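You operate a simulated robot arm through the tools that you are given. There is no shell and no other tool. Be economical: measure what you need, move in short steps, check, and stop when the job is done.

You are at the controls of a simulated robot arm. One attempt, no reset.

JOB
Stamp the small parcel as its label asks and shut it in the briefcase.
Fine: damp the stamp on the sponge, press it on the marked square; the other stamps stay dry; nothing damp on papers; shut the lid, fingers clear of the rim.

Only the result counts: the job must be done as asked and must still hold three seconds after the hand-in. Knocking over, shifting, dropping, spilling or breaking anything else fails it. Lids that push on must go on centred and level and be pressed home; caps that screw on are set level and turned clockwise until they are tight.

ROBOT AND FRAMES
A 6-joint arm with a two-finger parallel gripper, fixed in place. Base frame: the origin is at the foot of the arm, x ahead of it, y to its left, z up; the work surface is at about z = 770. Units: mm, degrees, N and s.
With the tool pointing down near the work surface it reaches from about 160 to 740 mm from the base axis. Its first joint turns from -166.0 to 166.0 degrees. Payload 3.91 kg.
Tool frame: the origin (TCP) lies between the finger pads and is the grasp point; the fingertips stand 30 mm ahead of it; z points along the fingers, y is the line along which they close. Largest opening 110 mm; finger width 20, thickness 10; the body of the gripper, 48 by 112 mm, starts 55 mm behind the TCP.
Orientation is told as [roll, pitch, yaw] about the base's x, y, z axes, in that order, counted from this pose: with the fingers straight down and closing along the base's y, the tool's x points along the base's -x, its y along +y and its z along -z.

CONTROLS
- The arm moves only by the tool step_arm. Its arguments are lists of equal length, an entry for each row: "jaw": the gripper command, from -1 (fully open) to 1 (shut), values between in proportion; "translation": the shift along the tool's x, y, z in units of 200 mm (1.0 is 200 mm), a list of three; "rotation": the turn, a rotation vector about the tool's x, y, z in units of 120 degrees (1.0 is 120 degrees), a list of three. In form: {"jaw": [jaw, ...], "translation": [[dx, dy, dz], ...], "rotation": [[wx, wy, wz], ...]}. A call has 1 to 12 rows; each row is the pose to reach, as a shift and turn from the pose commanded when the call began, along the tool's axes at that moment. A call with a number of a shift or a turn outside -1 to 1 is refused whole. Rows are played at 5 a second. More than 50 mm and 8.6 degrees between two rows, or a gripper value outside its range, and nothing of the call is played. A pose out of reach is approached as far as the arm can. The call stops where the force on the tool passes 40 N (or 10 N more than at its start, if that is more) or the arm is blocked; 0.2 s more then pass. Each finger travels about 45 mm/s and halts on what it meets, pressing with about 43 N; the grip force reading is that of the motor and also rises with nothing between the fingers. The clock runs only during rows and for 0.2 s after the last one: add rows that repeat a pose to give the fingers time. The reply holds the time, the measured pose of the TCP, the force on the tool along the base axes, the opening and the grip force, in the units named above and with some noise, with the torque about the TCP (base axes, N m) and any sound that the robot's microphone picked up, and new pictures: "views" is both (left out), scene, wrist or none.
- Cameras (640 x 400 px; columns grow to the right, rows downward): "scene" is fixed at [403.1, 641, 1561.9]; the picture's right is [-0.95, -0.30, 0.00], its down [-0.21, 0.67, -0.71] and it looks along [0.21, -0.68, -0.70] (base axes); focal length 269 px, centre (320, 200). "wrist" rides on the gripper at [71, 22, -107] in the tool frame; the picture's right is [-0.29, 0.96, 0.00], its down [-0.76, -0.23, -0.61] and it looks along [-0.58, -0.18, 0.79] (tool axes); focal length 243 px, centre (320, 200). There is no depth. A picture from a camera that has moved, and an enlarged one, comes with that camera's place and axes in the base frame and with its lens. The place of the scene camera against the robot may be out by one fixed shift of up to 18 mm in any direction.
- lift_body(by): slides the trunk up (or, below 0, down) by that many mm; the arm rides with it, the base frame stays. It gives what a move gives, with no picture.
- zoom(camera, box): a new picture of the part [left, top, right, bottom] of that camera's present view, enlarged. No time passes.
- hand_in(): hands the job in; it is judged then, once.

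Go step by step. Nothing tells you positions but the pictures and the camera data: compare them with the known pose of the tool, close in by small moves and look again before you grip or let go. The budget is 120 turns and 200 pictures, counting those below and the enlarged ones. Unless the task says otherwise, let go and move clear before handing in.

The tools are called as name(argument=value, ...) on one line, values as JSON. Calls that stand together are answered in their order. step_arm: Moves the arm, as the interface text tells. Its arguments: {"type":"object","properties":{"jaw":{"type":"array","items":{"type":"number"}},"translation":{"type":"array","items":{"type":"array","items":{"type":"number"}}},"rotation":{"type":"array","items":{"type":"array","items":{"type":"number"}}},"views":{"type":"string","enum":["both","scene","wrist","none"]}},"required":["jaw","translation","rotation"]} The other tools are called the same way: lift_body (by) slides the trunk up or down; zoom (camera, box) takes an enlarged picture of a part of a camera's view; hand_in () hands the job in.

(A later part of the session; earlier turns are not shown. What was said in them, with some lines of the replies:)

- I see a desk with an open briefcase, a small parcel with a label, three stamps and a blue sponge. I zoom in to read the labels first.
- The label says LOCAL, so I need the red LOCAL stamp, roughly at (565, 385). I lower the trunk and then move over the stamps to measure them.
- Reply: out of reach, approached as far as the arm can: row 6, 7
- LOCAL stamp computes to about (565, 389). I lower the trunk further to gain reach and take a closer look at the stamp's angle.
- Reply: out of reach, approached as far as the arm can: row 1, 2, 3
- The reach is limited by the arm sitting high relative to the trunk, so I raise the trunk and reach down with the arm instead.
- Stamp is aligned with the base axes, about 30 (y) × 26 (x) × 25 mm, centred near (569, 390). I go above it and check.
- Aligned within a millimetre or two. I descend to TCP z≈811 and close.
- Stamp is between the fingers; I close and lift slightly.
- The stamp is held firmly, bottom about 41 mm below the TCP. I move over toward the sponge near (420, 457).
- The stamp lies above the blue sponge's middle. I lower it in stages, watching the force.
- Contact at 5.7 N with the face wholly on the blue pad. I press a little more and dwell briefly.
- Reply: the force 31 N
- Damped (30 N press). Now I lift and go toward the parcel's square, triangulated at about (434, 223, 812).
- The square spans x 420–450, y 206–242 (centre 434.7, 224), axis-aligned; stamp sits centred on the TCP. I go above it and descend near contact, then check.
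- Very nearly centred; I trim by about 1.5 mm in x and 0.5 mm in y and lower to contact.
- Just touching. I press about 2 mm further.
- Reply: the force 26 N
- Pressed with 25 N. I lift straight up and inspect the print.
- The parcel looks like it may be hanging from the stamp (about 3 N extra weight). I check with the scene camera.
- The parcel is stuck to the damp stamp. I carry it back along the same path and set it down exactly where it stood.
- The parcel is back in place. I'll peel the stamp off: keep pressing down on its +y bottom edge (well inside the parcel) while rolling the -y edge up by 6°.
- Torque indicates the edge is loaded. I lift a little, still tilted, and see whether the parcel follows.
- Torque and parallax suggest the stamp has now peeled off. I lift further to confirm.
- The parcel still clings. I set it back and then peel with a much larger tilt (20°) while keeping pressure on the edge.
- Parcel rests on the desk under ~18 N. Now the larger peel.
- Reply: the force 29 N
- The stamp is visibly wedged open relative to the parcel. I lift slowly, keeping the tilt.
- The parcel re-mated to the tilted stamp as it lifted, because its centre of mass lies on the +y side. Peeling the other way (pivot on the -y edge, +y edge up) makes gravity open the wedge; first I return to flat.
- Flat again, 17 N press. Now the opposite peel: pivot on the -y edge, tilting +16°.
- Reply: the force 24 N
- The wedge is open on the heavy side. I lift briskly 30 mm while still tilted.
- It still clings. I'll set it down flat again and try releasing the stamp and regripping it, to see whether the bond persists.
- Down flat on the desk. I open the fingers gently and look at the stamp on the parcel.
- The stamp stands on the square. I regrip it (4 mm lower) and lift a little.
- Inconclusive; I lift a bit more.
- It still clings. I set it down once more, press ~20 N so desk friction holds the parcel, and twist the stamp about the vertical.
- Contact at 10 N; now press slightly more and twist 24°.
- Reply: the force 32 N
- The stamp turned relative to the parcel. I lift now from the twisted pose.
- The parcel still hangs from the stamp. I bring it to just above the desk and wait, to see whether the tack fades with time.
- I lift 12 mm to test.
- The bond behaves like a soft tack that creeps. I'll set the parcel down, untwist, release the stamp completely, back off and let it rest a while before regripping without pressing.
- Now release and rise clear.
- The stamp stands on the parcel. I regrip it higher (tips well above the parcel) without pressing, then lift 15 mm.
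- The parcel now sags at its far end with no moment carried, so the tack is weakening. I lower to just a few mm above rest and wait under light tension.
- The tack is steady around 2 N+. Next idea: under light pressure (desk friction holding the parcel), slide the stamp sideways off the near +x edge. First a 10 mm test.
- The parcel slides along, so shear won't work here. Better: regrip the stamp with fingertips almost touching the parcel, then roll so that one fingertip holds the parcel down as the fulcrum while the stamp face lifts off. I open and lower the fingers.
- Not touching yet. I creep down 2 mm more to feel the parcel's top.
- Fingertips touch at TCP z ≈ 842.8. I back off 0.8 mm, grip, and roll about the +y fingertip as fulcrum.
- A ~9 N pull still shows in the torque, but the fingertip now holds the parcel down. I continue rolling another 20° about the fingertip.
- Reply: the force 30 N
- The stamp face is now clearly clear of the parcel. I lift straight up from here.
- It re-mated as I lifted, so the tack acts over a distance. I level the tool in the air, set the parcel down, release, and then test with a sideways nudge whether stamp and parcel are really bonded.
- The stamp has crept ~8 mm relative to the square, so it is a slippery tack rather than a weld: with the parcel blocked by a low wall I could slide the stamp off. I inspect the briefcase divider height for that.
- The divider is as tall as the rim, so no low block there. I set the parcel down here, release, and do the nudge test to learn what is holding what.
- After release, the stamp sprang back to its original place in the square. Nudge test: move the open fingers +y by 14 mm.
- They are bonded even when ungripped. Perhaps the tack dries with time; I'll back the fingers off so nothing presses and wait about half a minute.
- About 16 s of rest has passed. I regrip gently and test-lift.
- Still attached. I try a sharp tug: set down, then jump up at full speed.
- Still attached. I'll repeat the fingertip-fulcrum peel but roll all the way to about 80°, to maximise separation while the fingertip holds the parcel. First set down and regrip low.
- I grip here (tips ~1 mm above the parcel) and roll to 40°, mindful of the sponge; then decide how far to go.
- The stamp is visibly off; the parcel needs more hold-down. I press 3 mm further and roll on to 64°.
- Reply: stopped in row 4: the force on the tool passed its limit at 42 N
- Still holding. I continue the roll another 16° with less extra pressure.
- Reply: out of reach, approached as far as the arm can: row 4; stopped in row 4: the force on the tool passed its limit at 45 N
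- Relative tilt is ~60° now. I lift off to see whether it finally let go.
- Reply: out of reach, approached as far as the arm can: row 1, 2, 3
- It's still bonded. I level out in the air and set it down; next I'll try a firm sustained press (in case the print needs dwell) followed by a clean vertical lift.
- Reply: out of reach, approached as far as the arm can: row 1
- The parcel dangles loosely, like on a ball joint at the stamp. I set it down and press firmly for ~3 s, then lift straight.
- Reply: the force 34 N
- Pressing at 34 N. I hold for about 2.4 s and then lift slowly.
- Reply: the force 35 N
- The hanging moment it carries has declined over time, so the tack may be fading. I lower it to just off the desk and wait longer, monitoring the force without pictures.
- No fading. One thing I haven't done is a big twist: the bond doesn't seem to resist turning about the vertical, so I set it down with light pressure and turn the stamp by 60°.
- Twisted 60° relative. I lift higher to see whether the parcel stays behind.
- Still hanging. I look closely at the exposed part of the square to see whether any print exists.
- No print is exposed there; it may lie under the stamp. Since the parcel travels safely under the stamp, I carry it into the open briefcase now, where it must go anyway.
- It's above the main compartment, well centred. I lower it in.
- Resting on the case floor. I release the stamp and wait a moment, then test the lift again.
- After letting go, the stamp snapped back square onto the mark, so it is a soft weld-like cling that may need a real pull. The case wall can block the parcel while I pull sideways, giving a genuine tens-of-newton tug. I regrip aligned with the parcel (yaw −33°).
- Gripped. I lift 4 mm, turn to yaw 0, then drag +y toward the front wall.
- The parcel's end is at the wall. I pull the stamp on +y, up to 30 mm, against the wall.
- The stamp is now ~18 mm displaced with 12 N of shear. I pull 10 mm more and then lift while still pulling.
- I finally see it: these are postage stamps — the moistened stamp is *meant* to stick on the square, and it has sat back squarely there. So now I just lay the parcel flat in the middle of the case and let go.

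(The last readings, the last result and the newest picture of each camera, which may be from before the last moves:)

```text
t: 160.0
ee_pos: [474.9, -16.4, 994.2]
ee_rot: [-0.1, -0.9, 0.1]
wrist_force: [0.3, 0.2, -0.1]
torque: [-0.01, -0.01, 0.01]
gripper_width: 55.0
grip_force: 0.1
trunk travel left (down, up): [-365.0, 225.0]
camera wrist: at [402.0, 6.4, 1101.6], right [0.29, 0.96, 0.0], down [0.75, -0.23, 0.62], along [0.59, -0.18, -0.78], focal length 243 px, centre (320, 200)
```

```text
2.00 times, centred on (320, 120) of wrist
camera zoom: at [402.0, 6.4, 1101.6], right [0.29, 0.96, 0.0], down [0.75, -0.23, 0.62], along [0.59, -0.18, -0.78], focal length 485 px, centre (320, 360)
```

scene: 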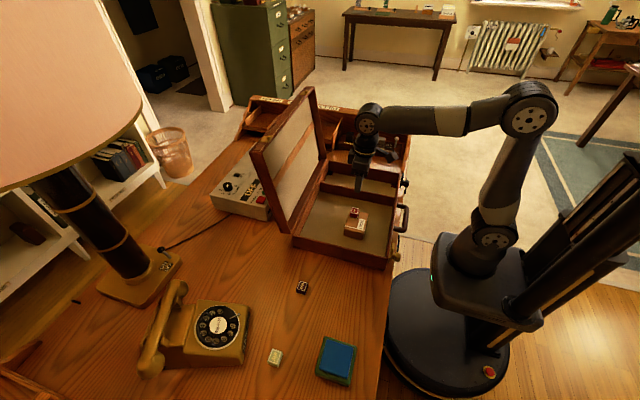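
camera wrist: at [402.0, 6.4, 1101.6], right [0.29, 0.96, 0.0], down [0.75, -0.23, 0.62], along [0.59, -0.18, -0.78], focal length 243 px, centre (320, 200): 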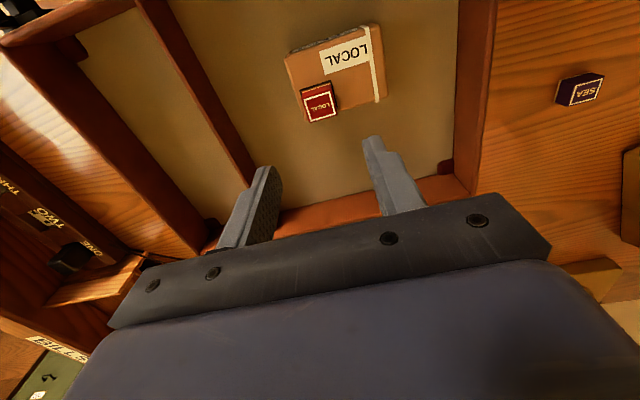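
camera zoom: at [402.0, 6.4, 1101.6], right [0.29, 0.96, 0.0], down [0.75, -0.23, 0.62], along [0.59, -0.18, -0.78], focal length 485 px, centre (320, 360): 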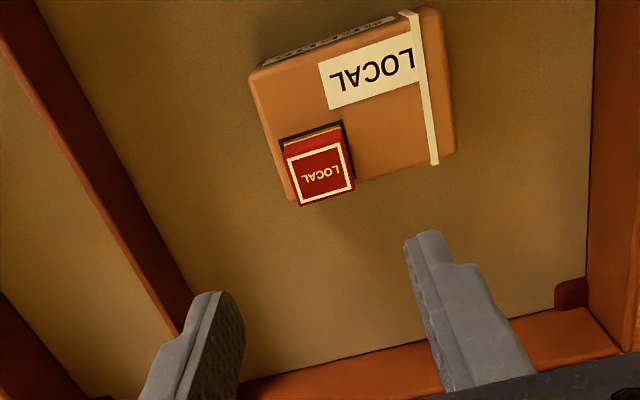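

The stamped parcel lies flat in the case with the stamp squarely on its mark. Next is the lid, leaning ~17° past vertical at x≈655–750, top near z≈1150. I raise the trunk and turn the gripper so it closes along x.

lift_body(by=190)

step_arm(jaw=[0, -0.3, -0.6, -1, -1, -1, -1, -1, -1, -1, -1, -1], translation=[[0, 0, 0], [0, 0, 0], [0, 0, 0], [0, 0, 0], [0, 0, 0], [0, 0, 0], [0, 0, 0], [0, 0, 0], [0, 0, 0], [0, 0, 0], [0, 0, 0], [0, 0, 0]], rotation=[[0, 0, 0.068], [0, 0, 0.136], [0, 0, 0.204], [0, 0, 0.272], [0, 0, 0.34], [0, 0, 0.408], [0, 0, 0.476], [0, 0, 0.544], [0, 0, 0.612], [0, 0, 0.68], [0, 0, 0.75], [0, 0, 0.75]], views="both")

zoom(camera="scene", box=[230, 70, 410, 270])

```text
t: 162.0
ee_pos: [475.6, -15.8, 1183.4]
ee_rot: [-0.1, -1.1, 0.2]
wrist_force: [0.1, 0.5, 0.4]
torque: [-0.01, 0.0, 0.02]
gripper_width: 55.0
grip_force: 0.1
trunk travel left (down, up): [-555.0, 35.0]
```

```text
t: 164.6
ee_pos: [474.1, -15.8, 1183.8]
ee_rot: [1.0, -0.1, -90.0]
wrist_force: [-0.3, 1.1, -1.1]
torque: [-0.02, 0.02, 0.01]
gripper_width: 109.9
grip_force: 0.1
trunk travel left (down, up): [-555.0, 35.0]
camera wrist: at [495.0, 56.3, 1292.6], right [0.96, -0.29, 0.02], down [-0.24, -0.76, 0.61], along [-0.16, -0.58, -0.8], focal length 243 px, centre (320, 200)
```

scene: 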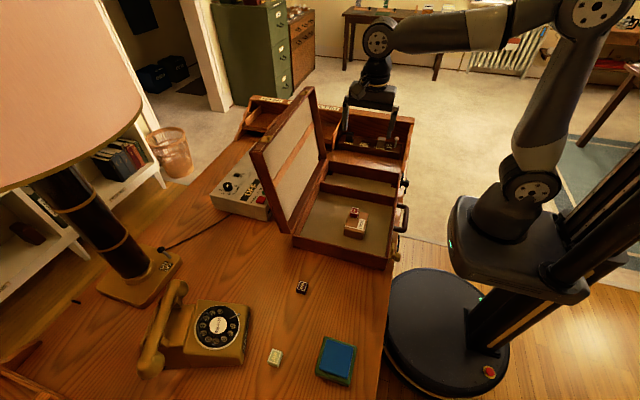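
wrist: 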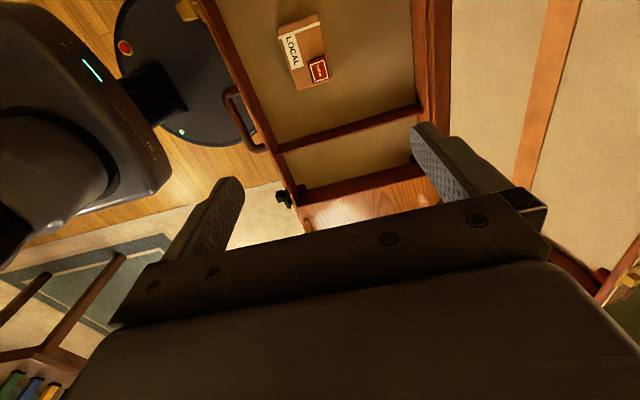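

```text
2.00 times, centred on (320, 170) of scene
camera zoom: at [403.1, 641.0, 1561.9], right [-0.95, -0.3, 0.0], down [-0.21, 0.67, -0.71], along [0.21, -0.68, -0.7], focal length 538 px, centre (320, 260)
```

zoom: 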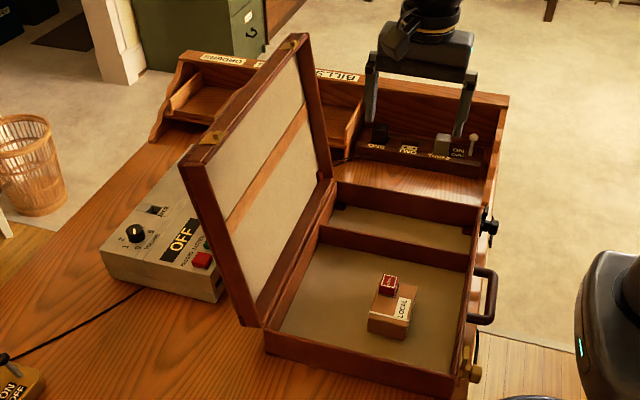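

The lid top edge is at about x≈718–756, z≈1150, spanning y 140…−304. I pitch the gripper 35° outward and move so the open fingers go over the lid's top edge.

step_arm(jaw=[-1, -1, -1, -1, -1, -1], translation=[[0, 0, 0], [0, 0, 0], [0, 0, 0], [0, 0, 0], [0, 0, 0], [0, 0, 0]], rotation=[[-0.058, 0, 0], [-0.117, 0, 0], [-0.175, 0, 0], [-0.233, 0, 0], [-0.292, 0, 0], [-0.292, 0, 0]], views="none")

step_arm(jaw=[-1, -1, -1, -1, -1], translation=[[-0.024, 0.184, 0.135], [-0.048, 0.367, 0.27], [-0.072, 0.55, 0.4], [-0.096, 0.72, 0.52], [-0.096, 0.72, 0.52]], rotation=[[0, 0, 0], [0, 0, 0], [0, 0, 0], [0, 0, 0], [0, 0, 0]], views="both")

zoom(camera="scene", box=[230, 50, 390, 170])

```text
t: 166.0
ee_pos: [475.3, -14.8, 1185.3]
ee_rot: [36.1, -0.1, -89.8]
wrist_force: [0.1, -0.4, -0.1]
torque: [0.01, 0.01, 0.0]
gripper_width: 109.8
grip_force: 0.1
trunk travel left (down, up): [-555.0, 35.0]
```

```text
t: 167.2
ee_pos: [654.6, -34.2, 1185.2]
ee_rot: [36.0, -0.1, -89.8]
wrist_force: [0.6, 0.3, -0.2]
torque: [-0.05, 0.05, 0.01]
gripper_width: 110.0
grip_force: 0.1
trunk travel left (down, up): [-555.0, 35.0]
camera wrist: at [608.5, 37.2, 1286.0], right [0.77, -0.29, 0.56], down [-0.54, -0.76, 0.36], along [0.33, -0.58, -0.74], focal length 243 px, centre (320, 200)
```

scene: 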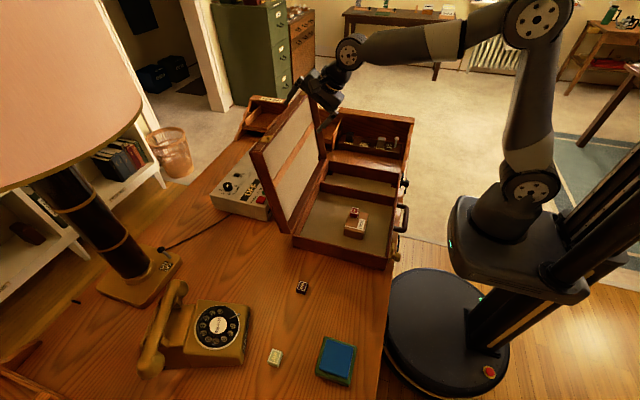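
wrist: 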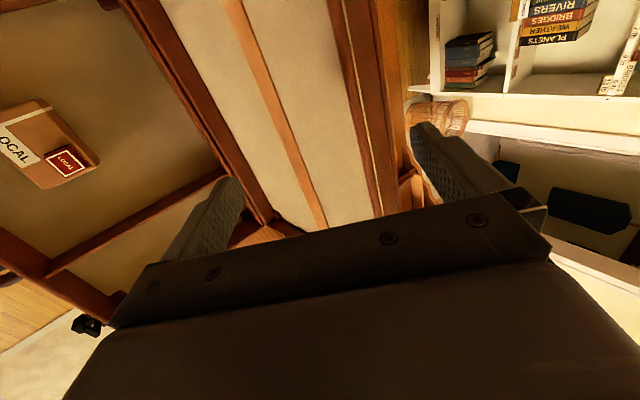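

```text
3.33 times, centred on (310, 110) of scene
camera zoom: at [403.1, 641.0, 1561.9], right [-0.95, -0.3, 0.0], down [-0.21, 0.67, -0.71], along [0.21, -0.68, -0.7], focal length 897 px, centre (353, 500)
```

zoom: 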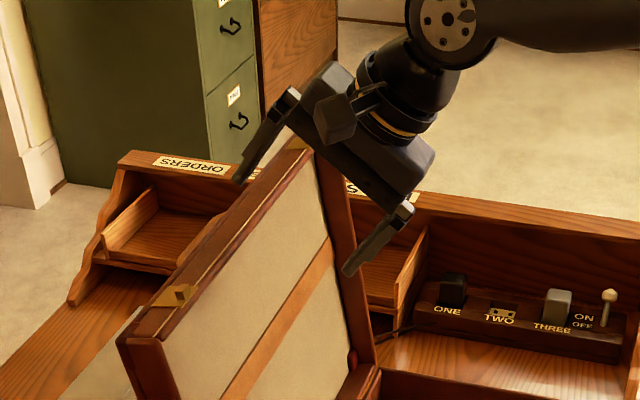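

The fingers are above the lid's top edge. I go 52 mm further out and then down so the lid edge lies between the fingers.

step_arm(jaw=[-1, -1, -1, -1, -1, -1], translation=[[0, 0.1, 0.075], [0, 0.21, 0.153], [0, 0.21, 0.153], [0, 0.14, 0.248], [0, 0.087, 0.32], [0, 0.087, 0.32]], rotation=[[0, 0, 0], [0, 0, 0], [0, 0, 0], [0, 0, 0], [0, 0, 0], [0, 0, 0]], views="both")

zoom(camera="scene", box=[230, 50, 390, 170])

```text
t: 168.6
ee_pos: [704.2, -34.4, 1142.6]
ee_rot: [35.9, -0.1, -89.8]
wrist_force: [-0.5, 0.6, 0.4]
torque: [-0.02, 0.01, 0.02]
gripper_width: 110.1
grip_force: 0.2
trunk travel left (down, up): [-555.0, 35.0]
camera wrist: at [658.9, 37.2, 1243.6], right [0.78, -0.29, 0.56], down [-0.54, -0.76, 0.36], along [0.33, -0.58, -0.74], focal length 243 px, centre (320, 200)
```

scene: 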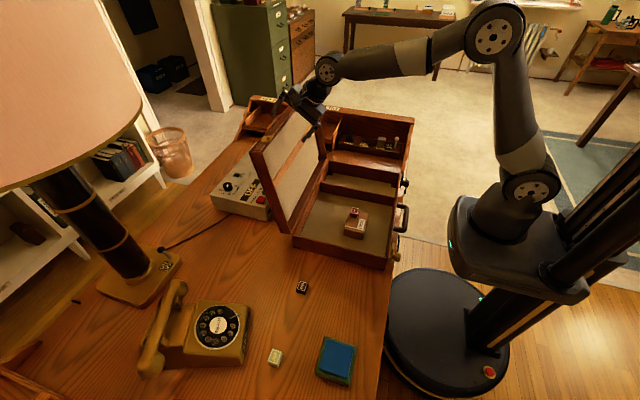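
wrist: 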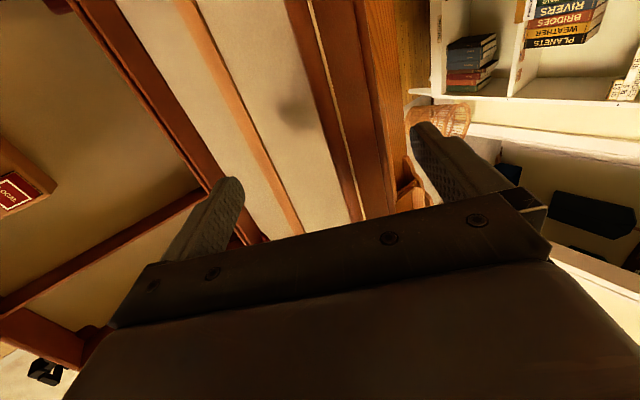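

```text
3.33 times, centred on (310, 110) of scene
camera zoom: at [403.1, 641.0, 1561.9], right [-0.95, -0.3, 0.0], down [-0.21, 0.67, -0.71], along [0.21, -0.68, -0.7], focal length 897 px, centre (353, 500)
```

zoom: 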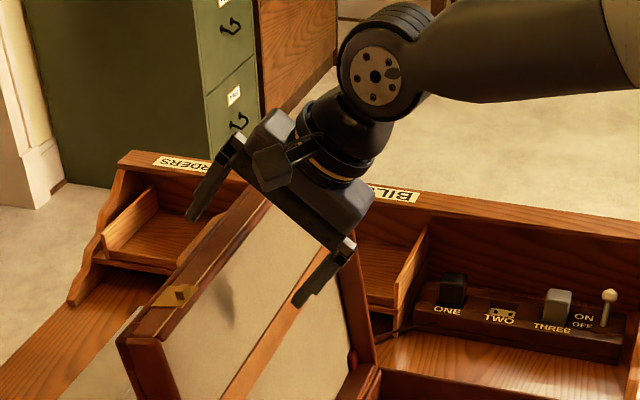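

The lid edge is caged between the fingers. I lower 20 mm more and pull toward −x to bring the lid just past vertical.

step_arm(jaw=[-1, -1, -1, -1, -1, -1, -1, -1], translation=[[0, -0.059, 0.081], [0, -0.059, 0.081], [0, -0.14, 0.022], [0, -0.221, -0.037], [0, -0.302, -0.096], [0, -0.383, -0.154], [0, -0.464, -0.213], [0, -0.464, -0.213]], rotation=[[0, 0, 0], [0, 0, 0], [0, 0, 0], [0, 0, 0], [0, 0, 0], [0, 0, 0], [0, 0, 0], [0, 0, 0]], views="scene")

zoom(camera="scene", box=[230, 50, 410, 250])

```text
t: 170.4
ee_pos: [602.3, -34.6, 1122.1]
ee_rot: [35.9, -0.1, -89.8]
wrist_force: [-2.1, -1.6, 4.2]
torque: [-0.01, -0.14, -0.07]
gripper_width: 109.9
grip_force: 0.0
trunk travel left (down, up): [-555.0, 35.0]
```

scene: 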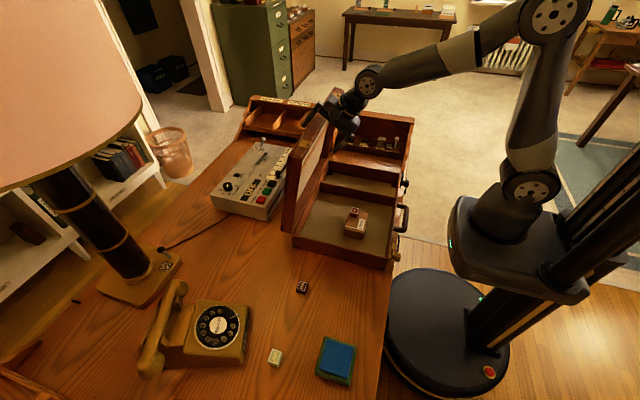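

```text
2.00 times, centred on (320, 150) of scene
camera zoom: at [403.1, 641.0, 1561.9], right [-0.95, -0.3, 0.0], down [-0.21, 0.67, -0.71], along [0.21, -0.68, -0.7], focal length 538 px, centre (320, 300)
```

zoom: 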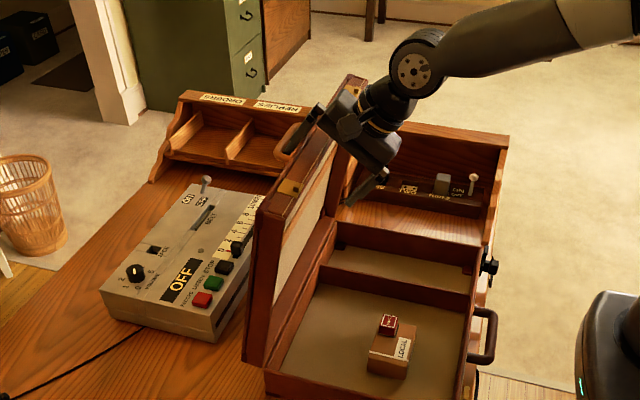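

The lid follows nicely and is about vertical. I continue along the arc to about 36° past vertical, where the gripper pitch matches the lid.

step_arm(jaw=[-1, -1, -1, -1, -1, -1, -1, -1], translation=[[0, -0.076, -0.074], [0, -0.152, -0.148], [0, -0.248, -0.187], [0, -0.344, -0.225], [0, -0.45, -0.247], [0, -0.559, -0.27], [0, -0.559, -0.27], [0, -0.559, -0.27]], rotation=[[0, 0, 0], [0, 0, 0], [0, 0, 0], [0, 0, 0], [0, 0, 0], [0, 0, 0], [0, 0, 0], [0, 0, 0]], views="scene")

zoom(camera="scene", box=[230, 50, 430, 250])

```text
t: 172.2
ee_pos: [481.9, -34.6, 1100.5]
ee_rot: [36.0, -0.1, -89.7]
wrist_force: [-0.5, 0.2, -0.4]
torque: [-0.01, -0.01, 0.01]
gripper_width: 110.1
grip_force: 0.2
trunk travel left (down, up): [-555.0, 35.0]
```

scene: 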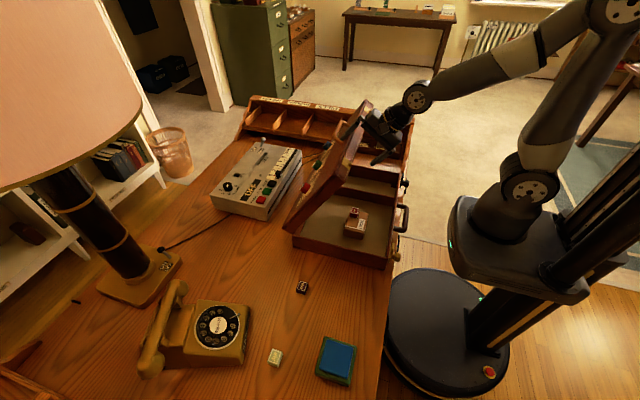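

```text
2.00 times, centred on (330, 150) of scene
camera zoom: at [403.1, 641.0, 1561.9], right [-0.95, -0.3, 0.0], down [-0.21, 0.67, -0.71], along [0.21, -0.68, -0.7], focal length 538 px, centre (300, 300)
```

zoom: 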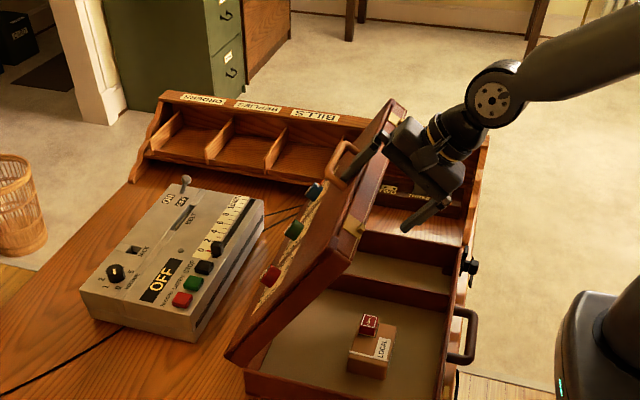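

Force is near zero and the lid stays where it is put, so the hinge has friction. I withdraw, level the gripper, close it, and will push from the outside.

step_arm(jaw=[-1, -1, -1, -1, -0.5, 0, 0.5, 1, 1, 1], translation=[[0, 0, -0.2], [0, 0, -0.4], [0, 0.1, -0.53], [0, 0.19, -0.663], [0, 0.19, -0.663], [0, 0.19, -0.663], [0, 0.19, -0.663], [0, 0.19, -0.663], [0, 0.19, -0.663], [0, 0.19, -0.663]], rotation=[[0, 0, 0], [0, 0, 0], [0, 0, 0], [0, 0, 0], [0.06, 0, 0], [0.12, 0, 0], [0.18, 0, 0], [0.24, 0, 0], [0.3, 0, 0], [0.3, 0, 0]], views="none")

zoom(camera="scene", box=[230, 50, 430, 250])

```text
t: 174.4
ee_pos: [435.0, -35.5, 1230.4]
ee_rot: [-0.1, -0.1, -89.8]
wrist_force: [0.2, -0.5, -0.5]
torque: [0.0, 0.0, 0.01]
gripper_width: 0.0
grip_force: 10.4
trunk travel left (down, up): [-555.0, 35.0]
```

```text
2.00 times, centred on (330, 150) of scene
camera zoom: at [403.1, 641.0, 1561.9], right [-0.95, -0.3, 0.0], down [-0.21, 0.67, -0.71], along [0.21, -0.68, -0.7], focal length 538 px, centre (300, 300)
```

zoom: 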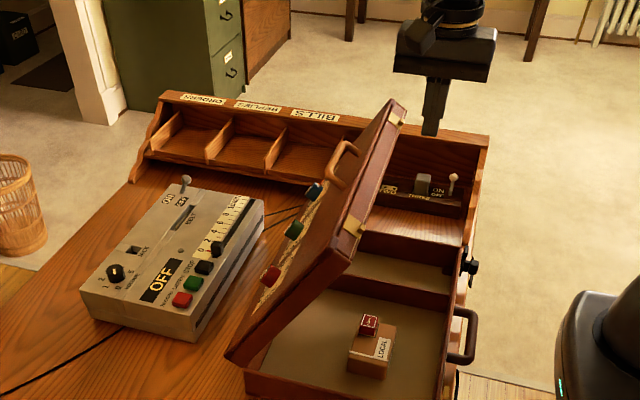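

The lid holds by itself. I move the closed fingers over to its outer side (y≈+50, clear of the lid handle) and down behind it.

step_arm(jaw=[1, 1, 1, 1, 1, 1], translation=[[0.085, 0.2, 0], [0.17, 0.4, 0], [0.255, 0.6, 0], [0.34, 0.8, 0], [0.425, 1.0, 0], [0.425, 1.0, 0]], rotation=[[0, 0, 0], [0, 0, 0], [0, 0, 0], [0, 0, 0], [0, 0, 0], [0, 0, 0]], views="none")

step_arm(jaw=[1, 1, 1, 1], translation=[[0, 0, 0.2], [0, 0, 0.4], [0, 0, 0.55], [0, 0, 0.55]], rotation=[[0, 0, 0], [0, 0, 0], [0, 0, 0], [0, 0, 0]], views="none")

zoom(camera="scene", box=[230, 50, 430, 250])

```text
t: 175.8
ee_pos: [635.1, 51.8, 1229.4]
ee_rot: [-0.1, -0.1, -89.7]
wrist_force: [0.3, 0.0, -0.2]
torque: [0.0, 0.03, -0.01]
gripper_width: 0.0
grip_force: 37.9
trunk travel left (down, up): [-555.0, 35.0]
```

```text
t: 176.8
ee_pos: [634.4, 50.7, 1121.4]
ee_rot: [0.0, -0.2, -89.7]
wrist_force: [0.8, -0.5, 0.5]
torque: [-0.03, -0.03, 0.0]
gripper_width: 0.0
grip_force: 37.7
trunk travel left (down, up): [-555.0, 35.0]
```

```text
2.00 times, centred on (330, 150) of scene
camera zoom: at [403.1, 641.0, 1561.9], right [-0.95, -0.3, 0.0], down [-0.21, 0.67, -0.71], along [0.21, -0.68, -0.7], focal length 538 px, centre (300, 300)
```

zoom: 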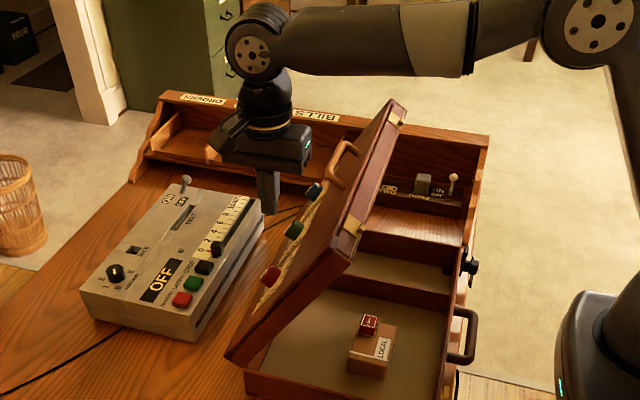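

The closed fingers are behind the lid. I push it −x along its arc in steps.

step_arm(jaw=[1, 1, 1, 1, 1, 1, 1], translation=[[0, -0.2, 0], [0, -0.37, 0], [0, -0.5, 0.02], [0, -0.6, 0.03], [0, -0.66, 0.1], [0, -0.72, 0.18], [0, -0.72, 0.18]], rotation=[[0, 0, 0], [0, 0, 0], [0, 0, 0], [0, 0, 0], [0, 0, 0], [0, 0, 0], [0, 0, 0]], views="none")

zoom(camera="scene", box=[230, 70, 430, 270])

```text
t: 178.4
ee_pos: [491.5, 50.7, 1083.9]
ee_rot: [0.0, -0.1, -89.8]
wrist_force: [-0.3, -0.1, -0.1]
torque: [-0.02, -0.03, 0.01]
gripper_width: 0.0
grip_force: 37.3
trunk travel left (down, up): [-555.0, 35.0]
```

```text
2.00 times, centred on (330, 170) of scene
camera zoom: at [403.1, 641.0, 1561.9], right [-0.95, -0.3, 0.0], down [-0.21, 0.67, -0.71], along [0.21, -0.68, -0.7], focal length 538 px, centre (300, 260)
```

zoom: 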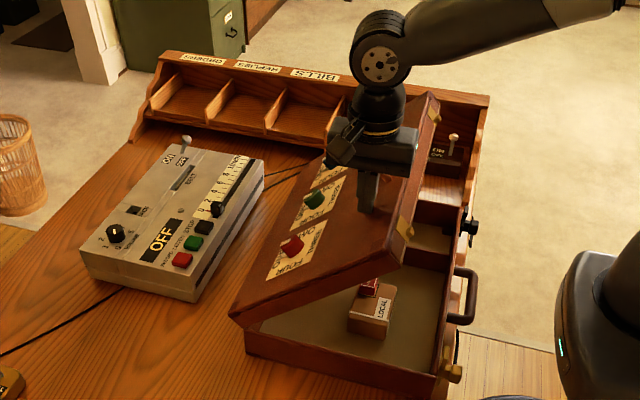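

The lid swings well; I stay near the free edge, clear of the knobs on its top. Continuing down the arc.

step_arm(jaw=[1, 1, 1, 1, 1, 1, 1, 1], translation=[[0, -0.05, 0.07], [0, -0.1, 0.14], [0, -0.14, 0.22], [0, -0.17, 0.31], [0, -0.2, 0.39], [0, -0.22, 0.465], [0, -0.24, 0.54], [0, -0.24, 0.54]], rotation=[[0, 0, 0], [0, 0, 0], [0, 0, 0], [0, 0, 0], [0, 0, 0], [0, 0, 0], [0, 0, 0], [0, 0, 0]], views="none")

zoom(camera="scene", box=[230, 90, 430, 290])

```text
t: 180.2
ee_pos: [442.4, 50.1, 975.9]
ee_rot: [0.0, -0.1, -89.9]
wrist_force: [-0.3, -0.7, -0.3]
torque: [0.02, -0.01, 0.0]
gripper_width: 0.0
grip_force: 37.8
trunk travel left (down, up): [-555.0, 35.0]
```

```text
2.00 times, centred on (330, 190) of scene
camera zoom: at [403.1, 641.0, 1561.9], right [-0.95, -0.3, 0.0], down [-0.21, 0.67, -0.71], along [0.21, -0.68, -0.7], focal length 538 px, centre (300, 220)
```

zoom: 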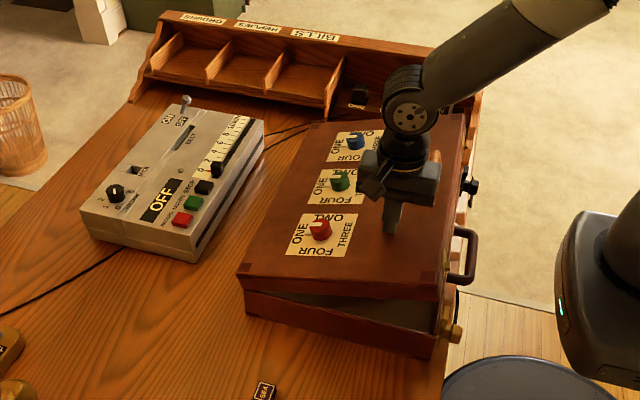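

Nearly closed, with three dials on the lid that I keep clear of. I press straight down, feeling for the stop.

step_arm(jaw=[1, 1, 1, 1, 1, 1, 1], translation=[[0, -0.03, 0.06], [0, -0.06, 0.12], [0, -0.08, 0.18], [0, -0.1, 0.24], [0, -0.1, 0.29], [0, -0.1, 0.33], [0, -0.1, 0.33]], rotation=[[0, 0, 0], [0, 0, 0], [0, 0, 0], [0, 0, 0], [0, 0, 0], [0, 0, 0], [0, 0, 0]], views="none")

zoom(camera="scene", box=[230, 90, 430, 290])

```text
t: 181.8
ee_pos: [422.2, 50.0, 911.3]
ee_rot: [-0.1, -0.1, -89.8]
wrist_force: [-3.0, -0.3, 9.1]
torque: [0.11, 0.08, 0.04]
gripper_width: 0.1
grip_force: 37.7
trunk travel left (down, up): [-555.0, 35.0]
```

```text
2.00 times, centred on (330, 190) of scene
camera zoom: at [403.1, 641.0, 1561.9], right [-0.95, -0.3, 0.0], down [-0.21, 0.67, -0.71], along [0.21, -0.68, -0.7], focal length 538 px, centre (300, 220)
```

zoom: 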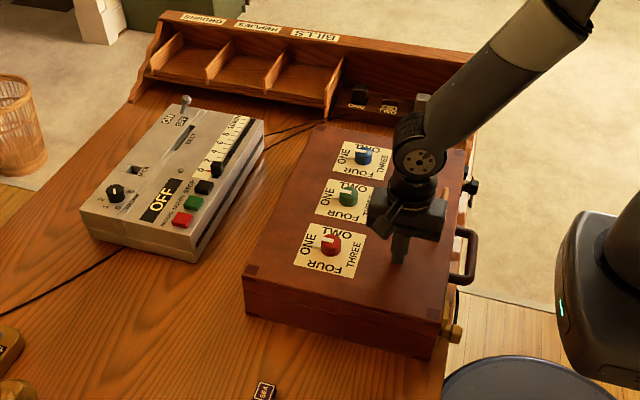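

The lid appears shut (9 N). I press a little more to make sure it's home, then lift clear.

step_arm(jaw=[1, 1, 1, 1], translation=[[0, 0, 0.006], [0, 0, 0.012], [0, 0, 0.014], [0, 0, 0.014]], rotation=[[0, 0, 0], [0, 0, 0], [0, 0, 0], [0, 0, 0]], views="none")

step_arm(jaw=[1, 1, 1, 1, 1, 1, 1], translation=[[0, 0, -0.05], [0, 0, -0.2], [0, 0, -0.4], [0, 0, -0.6], [0, 0, -0.8], [0, 0, -0.95], [0, 0, -0.95]], rotation=[[0, 0, 0], [0, 0, 0], [0, 0, 0], [0, 0, 0], [0, 0, 0], [0, 0, 0], [0, 0, 0]], views="scene")

zoom(camera="scene", box=[230, 90, 430, 290])

```text
t: 182.6
ee_pos: [422.9, 49.5, 910.2]
ee_rot: [0.3, -0.1, -89.8]
wrist_force: [-8.4, -1.7, 28.1]
torque: [0.07, 0.3, -0.01]
gripper_width: 0.1
grip_force: 37.9
trunk travel left (down, up): [-555.0, 35.0]
stopped in row 3: the force on the tool passed its limit at 41 N (the readings are from after the stop); the commanded pose is now the measured one
```

```text
t: 184.2
ee_pos: [424.1, 49.4, 1099.0]
ee_rot: [0.3, -0.1, -89.9]
wrist_force: [-0.3, 0.0, 0.0]
torque: [0.01, -0.02, 0.02]
gripper_width: 0.0
grip_force: 37.5
trunk travel left (down, up): [-555.0, 35.0]
```

scene: 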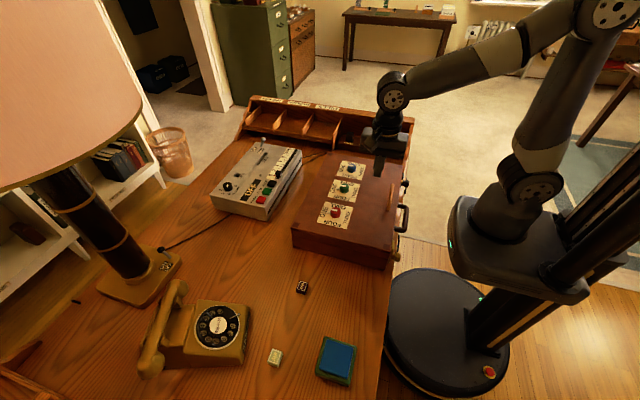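

```text
2.00 times, centred on (330, 190) of scene
camera zoom: at [403.1, 641.0, 1561.9], right [-0.95, -0.3, 0.0], down [-0.21, 0.67, -0.71], along [0.21, -0.68, -0.7], focal length 538 px, centre (300, 220)
```

zoom: 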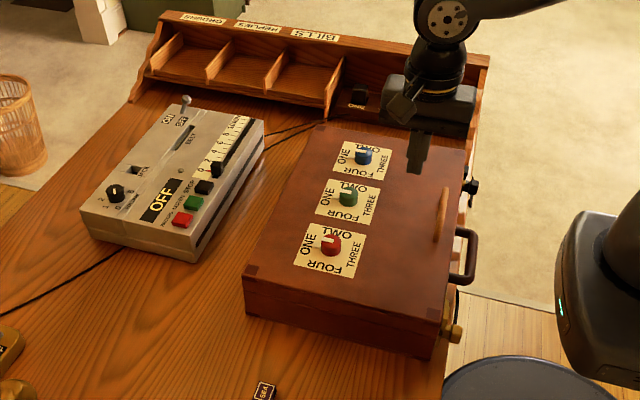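

The lid stays down. One close look at the front seam before handing in.

zoom(camera="scene", box=[285, 205, 415, 285])

```text
4.92 times, centred on (350, 245) of scene
camera zoom: at [403.1, 641.0, 1561.9], right [-0.95, -0.3, 0.0], down [-0.21, 0.67, -0.71], along [0.21, -0.68, -0.7], focal length 1324 px, centre (172, -22)
```

zoom: 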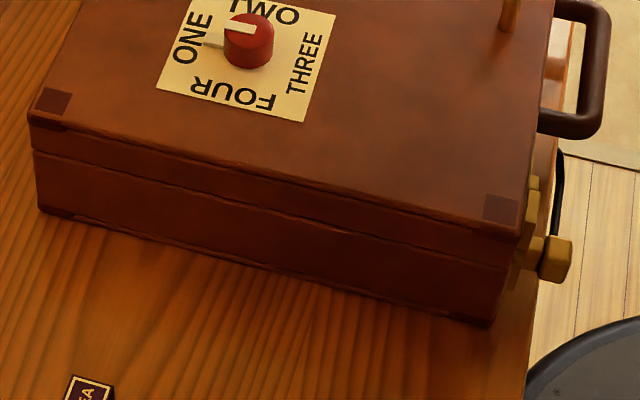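

The seam is even and closed along its length, and the gripper is clear of the case. Handing in.

hand_in()

```text
The job is handed in.
```

The parcel is in the briefcase with the lid shut and the gripper clear. The LOCAL stamp was damped on the sponge and is stuck on the marked square. I only saw the result of the hand-in as "handed in", not whether it passed.

- **Stamp handling:** I first took it for a rubber stamp and spent a long time trying to pull it off before realising it was meant to stick. That included lifting, tilting and twisting it on the parcel. It settled back squarely on the mark each time I let go.
- **Parcel:** it was lifted and set down several times and ended up flat in the main compartment, but it was never dropped.
- **Briefcase:** it may have moved slightly on the desk when I pulled the parcel against its front wall.
- **Other items:** I did not touch the AIR or SEA stamps, and I kept clear of the dials on the lid.
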